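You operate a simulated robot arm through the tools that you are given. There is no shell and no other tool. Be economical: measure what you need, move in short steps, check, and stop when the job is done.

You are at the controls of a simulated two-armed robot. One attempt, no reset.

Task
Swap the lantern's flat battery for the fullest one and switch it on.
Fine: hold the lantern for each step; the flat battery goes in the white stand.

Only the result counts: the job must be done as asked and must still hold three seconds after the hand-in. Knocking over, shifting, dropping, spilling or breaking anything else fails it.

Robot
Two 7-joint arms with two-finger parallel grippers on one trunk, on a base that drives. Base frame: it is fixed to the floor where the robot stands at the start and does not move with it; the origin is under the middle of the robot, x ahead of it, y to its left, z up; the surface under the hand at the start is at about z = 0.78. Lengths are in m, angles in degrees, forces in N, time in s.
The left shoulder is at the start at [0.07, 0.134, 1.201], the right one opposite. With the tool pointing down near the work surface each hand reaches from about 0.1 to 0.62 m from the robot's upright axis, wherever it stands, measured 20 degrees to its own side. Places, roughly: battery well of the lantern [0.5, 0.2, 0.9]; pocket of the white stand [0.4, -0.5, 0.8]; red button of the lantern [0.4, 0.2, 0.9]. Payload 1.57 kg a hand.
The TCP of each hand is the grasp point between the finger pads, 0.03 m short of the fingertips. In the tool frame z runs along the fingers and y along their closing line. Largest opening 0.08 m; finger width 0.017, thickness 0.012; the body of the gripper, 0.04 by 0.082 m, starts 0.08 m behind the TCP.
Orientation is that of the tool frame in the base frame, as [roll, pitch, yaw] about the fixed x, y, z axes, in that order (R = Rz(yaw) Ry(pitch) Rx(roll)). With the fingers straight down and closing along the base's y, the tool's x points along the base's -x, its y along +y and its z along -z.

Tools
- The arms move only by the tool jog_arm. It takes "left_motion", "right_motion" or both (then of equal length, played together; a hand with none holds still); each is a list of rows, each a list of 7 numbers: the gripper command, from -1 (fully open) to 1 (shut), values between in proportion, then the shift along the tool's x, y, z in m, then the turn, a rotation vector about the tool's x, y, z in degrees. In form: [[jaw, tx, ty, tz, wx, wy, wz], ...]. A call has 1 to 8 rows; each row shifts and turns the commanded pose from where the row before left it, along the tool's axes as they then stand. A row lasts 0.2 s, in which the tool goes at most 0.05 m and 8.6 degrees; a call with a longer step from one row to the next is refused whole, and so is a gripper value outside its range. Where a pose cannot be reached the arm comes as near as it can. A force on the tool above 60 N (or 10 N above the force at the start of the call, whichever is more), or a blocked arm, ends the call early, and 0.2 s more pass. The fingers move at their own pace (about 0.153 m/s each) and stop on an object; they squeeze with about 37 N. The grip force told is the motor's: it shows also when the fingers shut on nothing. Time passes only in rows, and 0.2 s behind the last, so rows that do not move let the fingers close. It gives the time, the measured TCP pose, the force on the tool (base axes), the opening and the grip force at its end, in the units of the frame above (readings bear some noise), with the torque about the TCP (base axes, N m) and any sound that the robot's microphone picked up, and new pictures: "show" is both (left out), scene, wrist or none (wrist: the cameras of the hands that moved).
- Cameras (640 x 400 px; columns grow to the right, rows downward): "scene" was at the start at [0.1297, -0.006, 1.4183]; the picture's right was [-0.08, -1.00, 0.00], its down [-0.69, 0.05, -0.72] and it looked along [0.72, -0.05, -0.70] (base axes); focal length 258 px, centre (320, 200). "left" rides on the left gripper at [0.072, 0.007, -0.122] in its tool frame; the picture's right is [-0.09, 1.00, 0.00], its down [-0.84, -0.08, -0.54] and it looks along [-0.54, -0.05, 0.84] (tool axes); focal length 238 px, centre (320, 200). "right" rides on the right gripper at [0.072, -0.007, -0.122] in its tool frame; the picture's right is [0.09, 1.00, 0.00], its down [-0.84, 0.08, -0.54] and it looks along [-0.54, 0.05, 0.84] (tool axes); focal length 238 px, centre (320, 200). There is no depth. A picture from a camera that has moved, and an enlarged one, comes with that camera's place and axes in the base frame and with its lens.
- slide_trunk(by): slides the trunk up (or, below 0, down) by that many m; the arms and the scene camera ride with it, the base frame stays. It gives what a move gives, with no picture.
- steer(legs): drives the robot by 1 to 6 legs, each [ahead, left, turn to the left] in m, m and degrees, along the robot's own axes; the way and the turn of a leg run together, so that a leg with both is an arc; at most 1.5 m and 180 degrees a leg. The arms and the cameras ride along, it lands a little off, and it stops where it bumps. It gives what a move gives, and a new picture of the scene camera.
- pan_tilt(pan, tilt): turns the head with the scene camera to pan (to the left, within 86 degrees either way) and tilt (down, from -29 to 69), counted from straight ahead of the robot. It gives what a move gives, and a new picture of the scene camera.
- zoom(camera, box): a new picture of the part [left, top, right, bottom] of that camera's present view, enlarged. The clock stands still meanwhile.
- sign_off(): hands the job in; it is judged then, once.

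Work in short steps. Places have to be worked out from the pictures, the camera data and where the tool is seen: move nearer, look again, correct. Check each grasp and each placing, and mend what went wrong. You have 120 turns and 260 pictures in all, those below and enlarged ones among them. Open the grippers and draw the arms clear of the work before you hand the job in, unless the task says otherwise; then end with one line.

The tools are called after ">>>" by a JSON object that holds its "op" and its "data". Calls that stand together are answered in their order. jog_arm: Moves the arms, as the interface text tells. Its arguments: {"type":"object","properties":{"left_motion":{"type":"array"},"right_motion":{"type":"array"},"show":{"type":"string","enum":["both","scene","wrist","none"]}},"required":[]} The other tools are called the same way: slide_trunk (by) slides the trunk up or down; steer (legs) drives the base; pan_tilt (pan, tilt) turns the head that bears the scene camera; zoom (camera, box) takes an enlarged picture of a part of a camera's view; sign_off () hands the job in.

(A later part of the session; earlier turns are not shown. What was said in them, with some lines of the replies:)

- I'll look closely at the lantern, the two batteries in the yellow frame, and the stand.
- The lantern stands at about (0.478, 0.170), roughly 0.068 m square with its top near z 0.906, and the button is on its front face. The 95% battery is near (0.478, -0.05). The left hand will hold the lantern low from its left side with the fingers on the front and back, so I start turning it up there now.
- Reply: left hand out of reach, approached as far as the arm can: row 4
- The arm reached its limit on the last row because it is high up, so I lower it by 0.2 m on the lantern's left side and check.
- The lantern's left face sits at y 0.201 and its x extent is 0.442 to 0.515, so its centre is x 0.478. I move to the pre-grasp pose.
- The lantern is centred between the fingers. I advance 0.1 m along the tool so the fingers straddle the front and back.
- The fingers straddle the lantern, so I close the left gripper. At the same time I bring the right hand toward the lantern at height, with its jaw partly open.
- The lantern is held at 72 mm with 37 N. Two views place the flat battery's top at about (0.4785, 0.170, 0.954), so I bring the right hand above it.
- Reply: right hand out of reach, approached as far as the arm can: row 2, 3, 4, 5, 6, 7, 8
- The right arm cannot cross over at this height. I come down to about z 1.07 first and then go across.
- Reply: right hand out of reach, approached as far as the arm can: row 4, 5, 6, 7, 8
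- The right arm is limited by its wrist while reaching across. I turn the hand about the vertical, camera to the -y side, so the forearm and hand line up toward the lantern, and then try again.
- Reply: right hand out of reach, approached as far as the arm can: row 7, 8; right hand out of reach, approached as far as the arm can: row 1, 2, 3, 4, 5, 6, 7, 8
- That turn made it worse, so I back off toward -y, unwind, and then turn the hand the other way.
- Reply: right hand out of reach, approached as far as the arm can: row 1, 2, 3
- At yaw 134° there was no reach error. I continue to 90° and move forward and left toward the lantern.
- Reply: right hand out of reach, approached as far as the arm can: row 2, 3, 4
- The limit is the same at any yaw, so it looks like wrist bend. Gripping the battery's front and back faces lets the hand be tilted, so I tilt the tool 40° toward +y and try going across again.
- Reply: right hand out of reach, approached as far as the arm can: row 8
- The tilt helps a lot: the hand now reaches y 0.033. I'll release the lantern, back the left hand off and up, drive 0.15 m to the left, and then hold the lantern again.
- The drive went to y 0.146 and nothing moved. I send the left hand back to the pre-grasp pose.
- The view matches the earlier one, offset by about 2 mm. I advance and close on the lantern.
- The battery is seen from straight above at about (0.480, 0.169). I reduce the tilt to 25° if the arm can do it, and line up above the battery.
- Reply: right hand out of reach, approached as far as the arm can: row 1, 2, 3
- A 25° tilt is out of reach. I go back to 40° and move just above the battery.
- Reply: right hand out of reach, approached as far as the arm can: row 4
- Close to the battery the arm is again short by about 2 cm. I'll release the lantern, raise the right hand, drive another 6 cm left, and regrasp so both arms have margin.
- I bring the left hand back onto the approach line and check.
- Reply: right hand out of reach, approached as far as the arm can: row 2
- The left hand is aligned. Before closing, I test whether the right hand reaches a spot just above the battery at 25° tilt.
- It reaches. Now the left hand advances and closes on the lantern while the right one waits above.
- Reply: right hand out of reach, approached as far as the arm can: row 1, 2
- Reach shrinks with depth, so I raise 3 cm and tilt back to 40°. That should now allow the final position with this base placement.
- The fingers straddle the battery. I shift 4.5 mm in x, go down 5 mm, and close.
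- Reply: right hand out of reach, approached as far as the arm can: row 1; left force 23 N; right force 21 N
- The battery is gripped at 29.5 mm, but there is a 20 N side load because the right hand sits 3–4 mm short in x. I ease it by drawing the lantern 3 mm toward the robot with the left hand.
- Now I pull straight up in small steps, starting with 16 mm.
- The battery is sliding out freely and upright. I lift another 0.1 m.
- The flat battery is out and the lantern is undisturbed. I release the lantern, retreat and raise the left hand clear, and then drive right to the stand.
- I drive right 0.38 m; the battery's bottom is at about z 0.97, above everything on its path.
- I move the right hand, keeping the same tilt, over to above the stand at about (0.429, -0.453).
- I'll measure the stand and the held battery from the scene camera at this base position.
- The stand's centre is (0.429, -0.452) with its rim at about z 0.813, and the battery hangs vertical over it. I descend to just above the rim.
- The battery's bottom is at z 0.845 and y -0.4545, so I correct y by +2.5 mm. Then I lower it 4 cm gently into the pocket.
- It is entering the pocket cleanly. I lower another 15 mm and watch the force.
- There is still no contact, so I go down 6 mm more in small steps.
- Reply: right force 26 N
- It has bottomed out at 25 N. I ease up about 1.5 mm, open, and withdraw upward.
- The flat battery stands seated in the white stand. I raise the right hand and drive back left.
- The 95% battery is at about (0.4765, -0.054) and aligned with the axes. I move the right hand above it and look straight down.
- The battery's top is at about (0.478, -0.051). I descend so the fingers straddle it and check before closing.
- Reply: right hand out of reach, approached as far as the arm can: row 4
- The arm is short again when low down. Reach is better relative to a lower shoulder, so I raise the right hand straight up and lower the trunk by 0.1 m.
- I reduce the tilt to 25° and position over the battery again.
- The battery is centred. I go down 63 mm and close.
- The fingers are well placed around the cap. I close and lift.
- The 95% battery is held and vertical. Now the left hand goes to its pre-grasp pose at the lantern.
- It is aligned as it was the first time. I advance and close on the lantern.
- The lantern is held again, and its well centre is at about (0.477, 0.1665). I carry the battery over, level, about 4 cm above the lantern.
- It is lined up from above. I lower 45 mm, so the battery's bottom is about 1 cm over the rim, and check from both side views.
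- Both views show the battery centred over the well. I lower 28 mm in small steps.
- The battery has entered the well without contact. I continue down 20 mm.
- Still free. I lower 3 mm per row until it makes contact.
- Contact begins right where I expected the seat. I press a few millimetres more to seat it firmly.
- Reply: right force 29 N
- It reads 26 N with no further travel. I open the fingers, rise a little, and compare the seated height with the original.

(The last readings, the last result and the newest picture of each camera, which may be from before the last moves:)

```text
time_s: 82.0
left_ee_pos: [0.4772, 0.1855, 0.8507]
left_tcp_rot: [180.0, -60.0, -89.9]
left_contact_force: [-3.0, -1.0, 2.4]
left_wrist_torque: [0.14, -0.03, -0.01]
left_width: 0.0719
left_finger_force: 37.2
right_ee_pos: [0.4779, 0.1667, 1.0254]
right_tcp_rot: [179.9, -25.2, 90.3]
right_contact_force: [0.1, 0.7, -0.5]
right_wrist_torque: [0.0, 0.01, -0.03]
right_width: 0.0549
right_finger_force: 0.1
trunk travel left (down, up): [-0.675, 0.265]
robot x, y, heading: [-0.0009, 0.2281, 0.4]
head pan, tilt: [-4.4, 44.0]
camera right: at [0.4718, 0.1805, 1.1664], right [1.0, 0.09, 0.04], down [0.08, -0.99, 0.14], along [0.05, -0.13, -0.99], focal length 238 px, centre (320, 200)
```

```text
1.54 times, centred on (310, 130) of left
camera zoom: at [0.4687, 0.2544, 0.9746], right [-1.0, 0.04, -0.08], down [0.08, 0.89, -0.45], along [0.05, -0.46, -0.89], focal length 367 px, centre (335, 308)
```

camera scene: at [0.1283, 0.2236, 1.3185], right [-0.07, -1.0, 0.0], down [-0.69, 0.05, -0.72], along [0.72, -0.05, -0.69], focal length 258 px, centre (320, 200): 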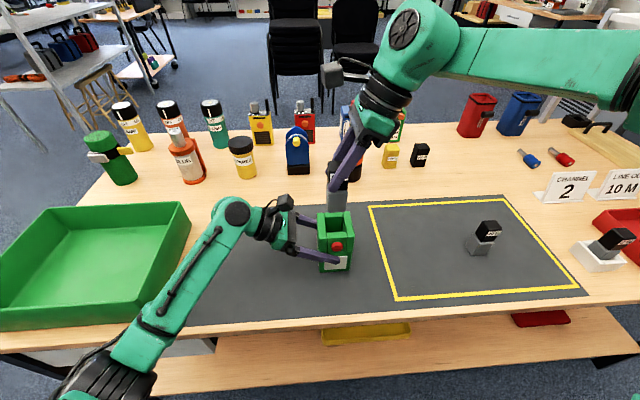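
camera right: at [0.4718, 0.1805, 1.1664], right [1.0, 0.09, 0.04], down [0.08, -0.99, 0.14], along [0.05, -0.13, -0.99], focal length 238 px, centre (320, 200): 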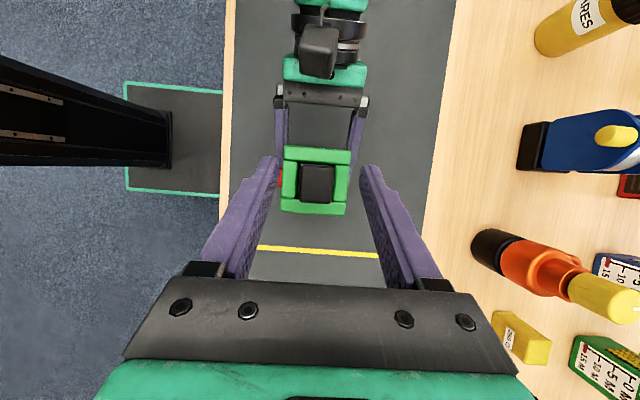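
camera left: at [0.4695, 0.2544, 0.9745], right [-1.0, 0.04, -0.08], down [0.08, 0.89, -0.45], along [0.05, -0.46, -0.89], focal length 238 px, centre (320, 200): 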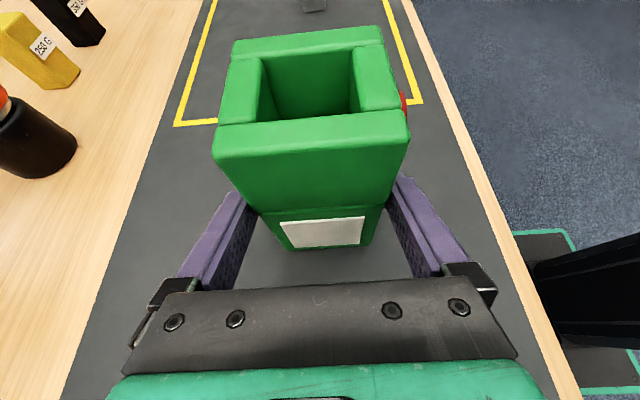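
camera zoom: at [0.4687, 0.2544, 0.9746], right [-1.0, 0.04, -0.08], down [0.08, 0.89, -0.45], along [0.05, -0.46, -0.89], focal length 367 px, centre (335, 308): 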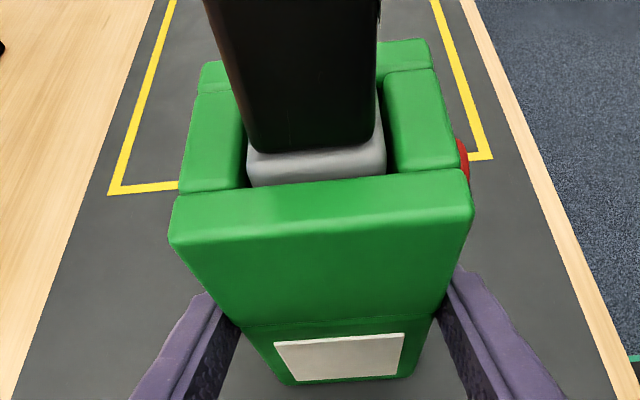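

The battery sits exactly as the flat one did (same grey band) and is square in the well. Next I press the front button with the left hand still holding: I close the right fingers, move to x 0.40 in front of the lantern, and go down beside the button at about (0.4375, 0.165, 0.886).

>>> {"op": "jog_arm", "data": {"right_motion": [[0.3, 0, -0.039, 0, 0, 0, 0], [1, 0, -0.039, 0, 0, 0, 0], [1, 0, 0, 0, 0, 0, 0], [1, -0.0198, 0, 0.0345, 0, 0, 0], [1, -0.0198, 0, 0.0345, 0, 0, 0], [1, -0.0158, 0, 0.028, 0, 0, 0], [1, 0, 0, 0, 0, 0, 0]], "show": "both"}}

>>> {"op": "zoom", "data": {"camera": "scene", "box": [280, 165, 400, 265]}}

>>> {"op": "zoom", "data": {"camera": "right", "box": [240, 80, 480, 240]}}

```text
time_s: 83.5
left_ee_pos: [0.4775, 0.1851, 0.8506]
left_tcp_rot: [-179.8, -60.1, -89.8]
left_contact_force: [0.0, 0.4, 3.6]
left_wrist_torque: [0.27, -0.03, 0.0]
left_width: 0.0718
left_finger_force: 37.1
right_ee_pos: [0.4002, 0.1568, 0.9136]
right_tcp_rot: [179.9, -25.1, 90.3]
right_contact_force: [0.2, 0.0, 0.1]
right_wrist_torque: [0.04, -0.02, 0.01]
right_width: 0.0
right_finger_force: 21.4
trunk travel left (down, up): [-0.675, 0.265]
robot x, y, heading: [-0.0022, 0.227, 0.1]
head pan, tilt: [-4.4, 44.0]
camera scene: at [0.1284, 0.2238, 1.3185], right [-0.08, -1.0, 0.0], down [-0.69, 0.05, -0.72], along [0.72, -0.05, -0.69], focal length 258 px, centre (320, 200)
camera right: at [0.3944, 0.1705, 1.0539], right [1.0, 0.09, 0.04], down [0.08, -0.99, 0.14], along [0.05, -0.13, -0.99], focal length 238 px, centre (320, 200)
```

scene: 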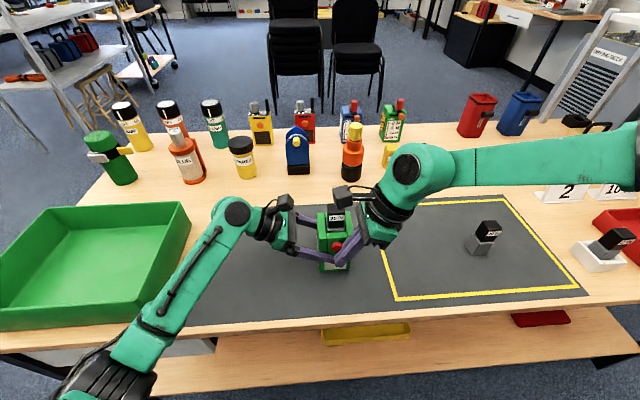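
right: 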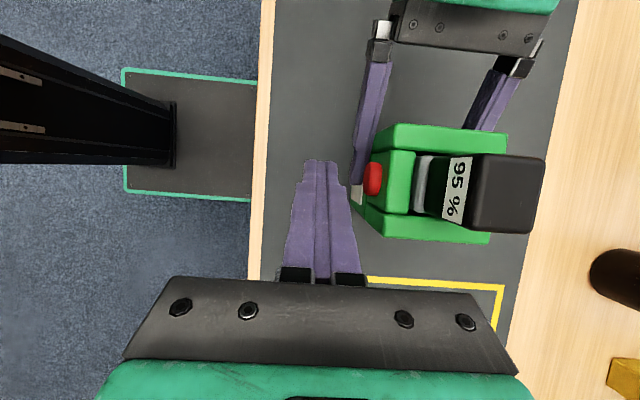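

```text
4.00 times, centred on (340, 215) of scene
camera zoom: at [0.1284, 0.2238, 1.3185], right [-0.08, -1.0, 0.0], down [-0.69, 0.05, -0.72], along [0.72, -0.05, -0.69], focal length 1034 px, centre (240, 140)
```

zoom: 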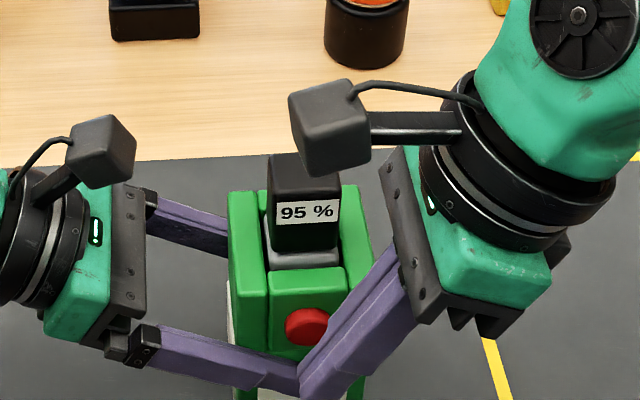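

```text
2.50 times, centred on (360, 160) of right
camera zoom: at [0.3944, 0.1705, 1.0539], right [1.0, 0.09, 0.04], down [0.08, -0.99, 0.14], along [0.05, -0.13, -0.99], focal length 596 px, centre (220, 300)
```

zoom: 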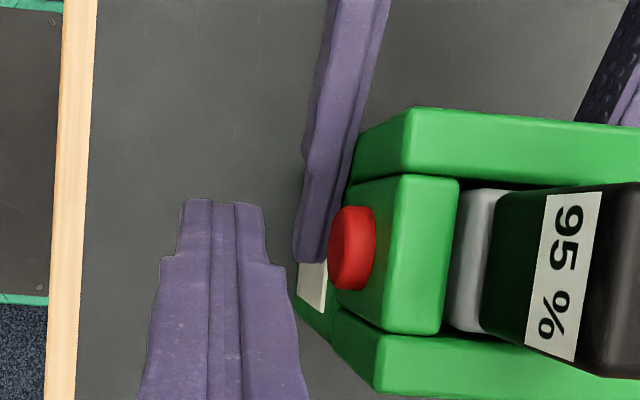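

The button face is at x≈0.432 and the closed fingers' side at 0.412. I go down 6 mm and move to within a few millimetres of it.

>>> {"op": "jog_arm", "data": {"right_motion": [[1, -0.0025, 0, 0.0054, 0, 0, 0], [1, 0, 0.008, 0, 0, 0, 0], [1, 0, 0.007, 0, 0, 0, 0], [1, 0, 0, 0, 0, 0, 0]], "show": "none"}}

>>> {"op": "zoom", "data": {"camera": "right", "box": [240, 80, 480, 240]}}

>>> {"op": "zoom", "data": {"camera": "scene", "box": [300, 205, 380, 265]}}

```text
time_s: 84.5
left_ee_pos: [0.477, 0.1863, 0.8504]
left_tcp_rot: [-179.9, -60.1, -89.9]
left_contact_force: [-0.7, 0.7, 3.3]
left_wrist_torque: [0.31, 0.01, 0.02]
left_width: 0.072
left_finger_force: 37.1
right_ee_pos: [0.4151, 0.1571, 0.9074]
right_tcp_rot: [179.9, -25.1, 90.2]
right_contact_force: [0.7, -0.5, 0.1]
right_wrist_torque: [0.03, 0.02, -0.01]
right_width: 0.0
right_finger_force: 21.5
trunk travel left (down, up): [-0.675, 0.265]
robot x, y, heading: [-0.0018, 0.2275, 0.1]
head pan, tilt: [-4.4, 44.0]
```

```text
2.50 times, centred on (360, 160) of right
camera zoom: at [0.4094, 0.1707, 1.048], right [1.0, 0.09, 0.04], down [0.08, -0.99, 0.14], along [0.05, -0.13, -0.99], focal length 596 px, centre (220, 300)
```

zoom: 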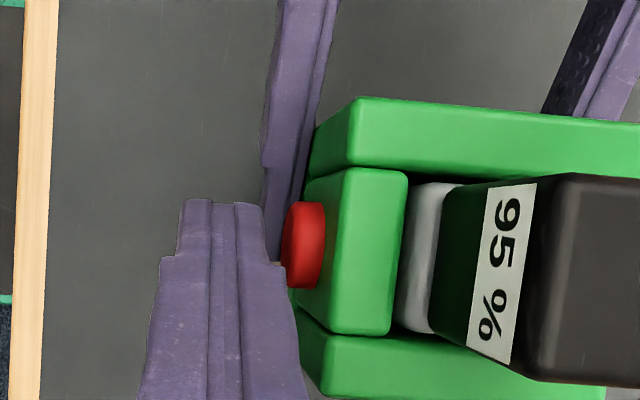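

```text
6.67 times, centred on (340, 235) of scene
camera zoom: at [0.1284, 0.2238, 1.3185], right [-0.07, -1.0, 0.0], down [-0.69, 0.05, -0.72], along [0.72, -0.05, -0.69], focal length 1723 px, centre (187, -33)
```

zoom: 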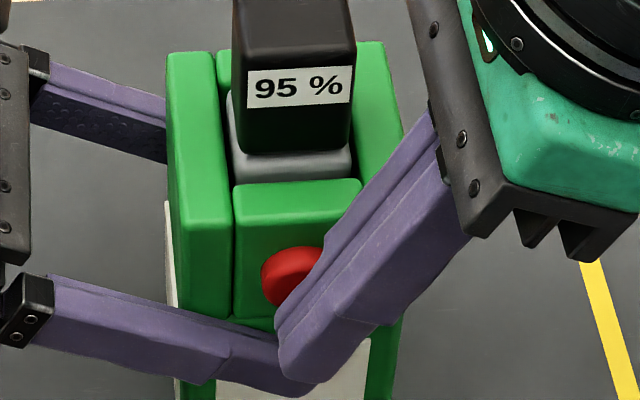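

I push in +x in small steps, watching force and sound.

>>> {"op": "jog_arm", "data": {"right_motion": [[1, 0, 0.003, 0, 0, 0, 0], [1, 0, 0.003, 0, 0, 0, 0], [1, 0, 0.002, 0, 0, 0, 0]], "show": "none"}}

>>> {"op": "zoom", "data": {"camera": "right", "box": [240, 80, 480, 240]}}

```text
time_s: 85.3
left_ee_pos: [0.4771, 0.1845, 0.85]
left_tcp_rot: [-179.9, -60.2, -89.9]
left_contact_force: [0.2, 1.0, 4.0]
left_wrist_torque: [0.28, -0.02, 0.0]
left_width: 0.0717
left_finger_force: 37.5
right_ee_pos: [0.4226, 0.1569, 0.9079]
right_tcp_rot: [179.9, -25.0, 90.5]
right_contact_force: [-0.2, -0.2, 1.1]
right_wrist_torque: [-0.01, 0.01, 0.0]
right_width: 0.0001
right_finger_force: 21.5
trunk travel left (down, up): [-0.675, 0.265]
robot x, y, heading: [0.0009, 0.2286, 0.0]
head pan, tilt: [-4.4, 44.0]
```

```text
2.50 times, centred on (360, 160) of right
camera zoom: at [0.4175, 0.1706, 1.0479], right [1.0, 0.09, 0.04], down [0.08, -0.99, 0.14], along [0.05, -0.13, -0.99], focal length 596 px, centre (220, 300)
```

zoom: 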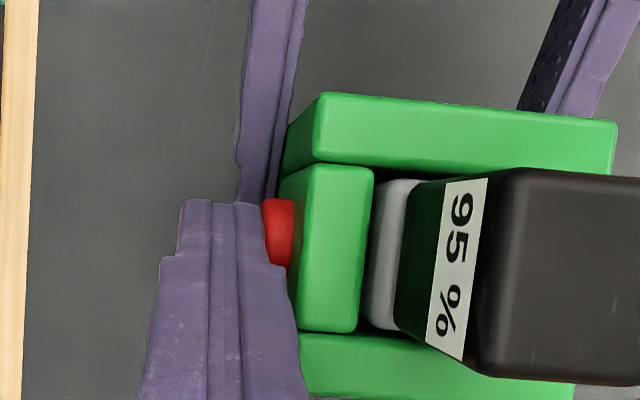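

>>> {"op": "jog_arm", "data": {"right_motion": [[1, 0, 0.002, 0, 0, 0, 0], [1, 0, 0.002, 0, 0, 0, 0]], "show": "none"}}

>>> {"op": "zoom", "data": {"camera": "right", "box": [240, 80, 480, 240]}}

>>> {"op": "zoom", "data": {"camera": "scene", "box": [300, 205, 380, 265]}}

```text
time_s: 86.0
left_ee_pos: [0.477, 0.1852, 0.8507]
left_tcp_rot: [-179.9, -60.0, -89.9]
left_contact_force: [0.8, 0.5, 3.4]
left_wrist_torque: [0.17, 0.09, 0.05]
left_width: 0.0718
left_finger_force: 37.2
right_ee_pos: [0.4262, 0.1576, 0.9066]
right_tcp_rot: [180.0, -25.0, 90.3]
right_contact_force: [-2.3, -0.9, 0.8]
right_wrist_torque: [-0.01, 0.01, 0.04]
right_width: 0.0001
right_finger_force: 21.7
trunk travel left (down, up): [-0.675, 0.265]
robot x, y, heading: [0.0015, 0.2276, -0.2]
head pan, tilt: [-4.4, 44.0]
heard: click
```

```text
2.50 times, centred on (360, 160) of right
camera zoom: at [0.4211, 0.1708, 1.0477], right [1.0, 0.09, 0.04], down [0.08, -0.99, 0.14], along [0.05, -0.13, -0.99], focal length 596 px, centre (220, 300)
```

zoom: 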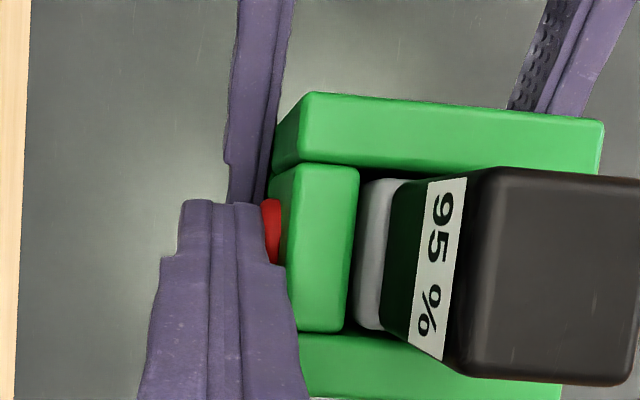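

```text
6.67 times, centred on (340, 235) of scene
camera zoom: at [0.1283, 0.2236, 1.3185], right [-0.08, -1.0, 0.0], down [-0.69, 0.05, -0.72], along [0.72, -0.05, -0.69], focal length 1723 px, centre (187, -33)
```

zoom: 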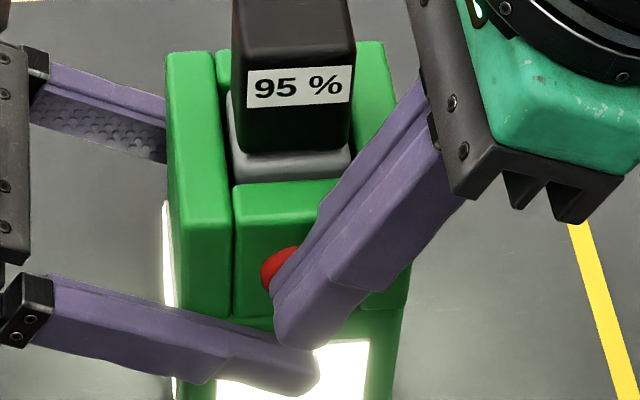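

I heard a click and the panels are lit, so the lantern is on. I back the right hand off in -x and raise it clear.

>>> {"op": "jog_arm", "data": {"right_motion": [[1, 0, -0.01, 0, 0, 0, 0], [1, 0, -0.02, 0, 0, 0, 0], [1, 0.0169, 0, -0.0362, 0, 0, 0], [1, 0.0169, 0, -0.0362, 0, 0, 0], [1, 0.0169, 0, -0.0362, 0, 0, 0], [1, -0.04, 0, -0.018, 0, 0, 0], [0, -0.04, 0, -0.018, 0, 0, 0], [-1, -0.04, 0, -0.018, 0, 0, 0]], "show": "none"}}

>>> {"op": "jog_arm", "data": {"left_motion": [[-1, 0, 0, 0, 0, 0, 0], [-1, 0, 0, 0, 0, 0, 0], [-1, 0, 0, -0.03, 0, 0, 0], [-1, 0, 0, -0.04, 0, 0, 0], [-1, 0, 0, -0.04, 0, 0, 0], [-1, 0, 0, -0.04, 0, 0, 0], [-1, 0.04, 0, -0.023, 0, 0, 0], [-1, 0, 0, 0, 0, 0, 0]], "show": "scene"}}

>>> {"op": "zoom", "data": {"camera": "scene", "box": [280, 165, 400, 285]}}

>>> {"op": "zoom", "data": {"camera": "scene", "box": [440, 190, 640, 300]}}

```text
time_s: 87.8
left_ee_pos: [0.4778, 0.1852, 0.8512]
left_tcp_rot: [-179.9, -60.0, -90.0]
left_contact_force: [0.2, 0.0, 3.2]
left_wrist_torque: [0.27, -0.03, 0.11]
left_width: 0.0719
left_finger_force: 37.1
right_ee_pos: [0.3981, 0.0237, 1.0247]
right_tcp_rot: [179.9, -25.1, 90.4]
right_contact_force: [0.7, -0.6, 1.4]
right_wrist_torque: [0.01, 0.04, 0.03]
right_width: 0.0799
right_finger_force: 0.0
trunk travel left (down, up): [-0.675, 0.265]
robot x, y, heading: [-0.0015, 0.2286, 0.1]
head pan, tilt: [-4.4, 44.0]
```

```text
time_s: 89.5
left_ee_pos: [0.4777, 0.3165, 0.9726]
left_tcp_rot: [179.9, -60.1, -89.7]
left_contact_force: [-0.1, -0.2, -0.1]
left_wrist_torque: [0.04, 0.01, 0.02]
left_width: 0.0799
left_finger_force: 0.0
right_ee_pos: [0.3995, 0.0261, 1.0253]
right_tcp_rot: [179.9, -25.0, 90.2]
right_contact_force: [0.2, -0.8, 0.8]
right_wrist_torque: [-0.02, -0.01, 0.0]
right_width: 0.0801
right_finger_force: 0.0
trunk travel left (down, up): [-0.675, 0.265]
robot x, y, heading: [-0.0049, 0.2261, 0.2]
head pan, tilt: [-4.4, 44.0]
camera scene: at [0.1295, 0.2239, 1.3183], right [-0.07, -1.0, 0.0], down [-0.69, 0.05, -0.72], along [0.72, -0.05, -0.69], focal length 258 px, centre (320, 200)
```

scene: 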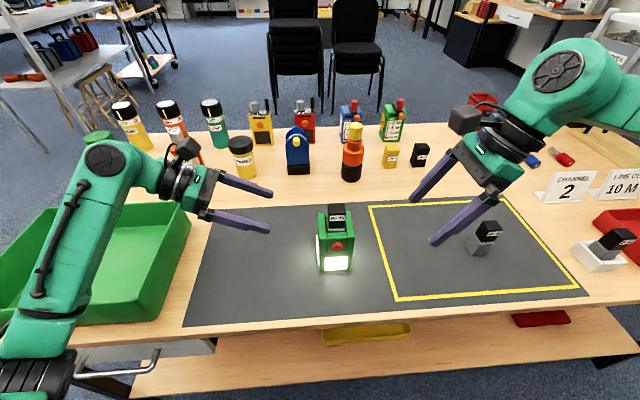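

```text
3.33 times, centred on (340, 225) of scene
camera zoom: at [0.1295, 0.2239, 1.3183], right [-0.07, -1.0, 0.0], down [-0.69, 0.05, -0.72], along [0.72, -0.05, -0.69], focal length 861 px, centre (253, 117)
```

zoom: 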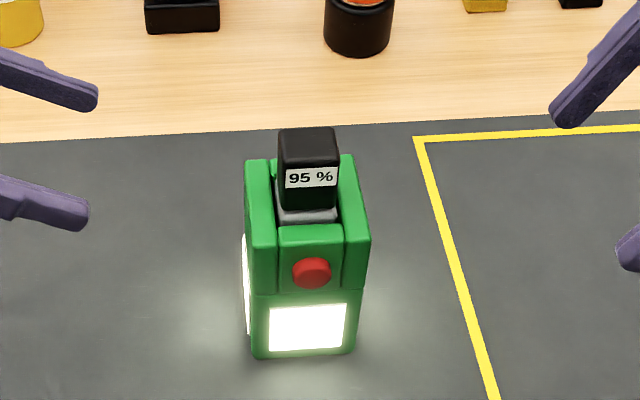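

```text
3.20 times, centred on (540, 245) of scene
camera zoom: at [0.1295, 0.2239, 1.3183], right [-0.07, -1.0, 0.0], down [-0.69, 0.05, -0.72], along [0.72, -0.05, -0.69], focal length 827 px, centre (-384, 56)
```

zoom: 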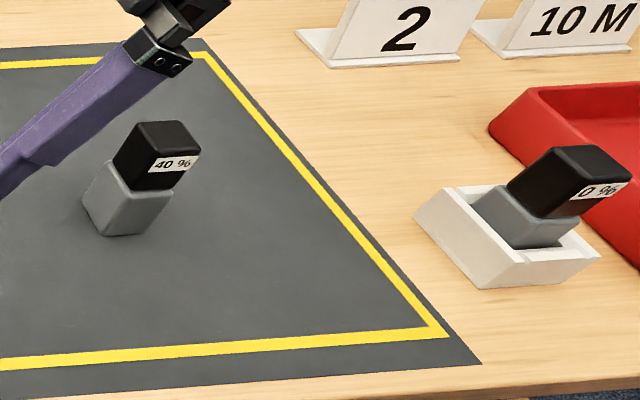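

The lantern is lit with the 95% battery in it, the 0% battery is in the white stand, and the 40% battery is untouched. Both hands are open and clear, so I hand in.

>>> {"op": "sign_off", "data": {}}

```text
The job is handed in.
```

The lantern is switched on with the 95% battery seated, held by the left hand for each step, and the flat 0% battery is in the white stand; the job is handed in.
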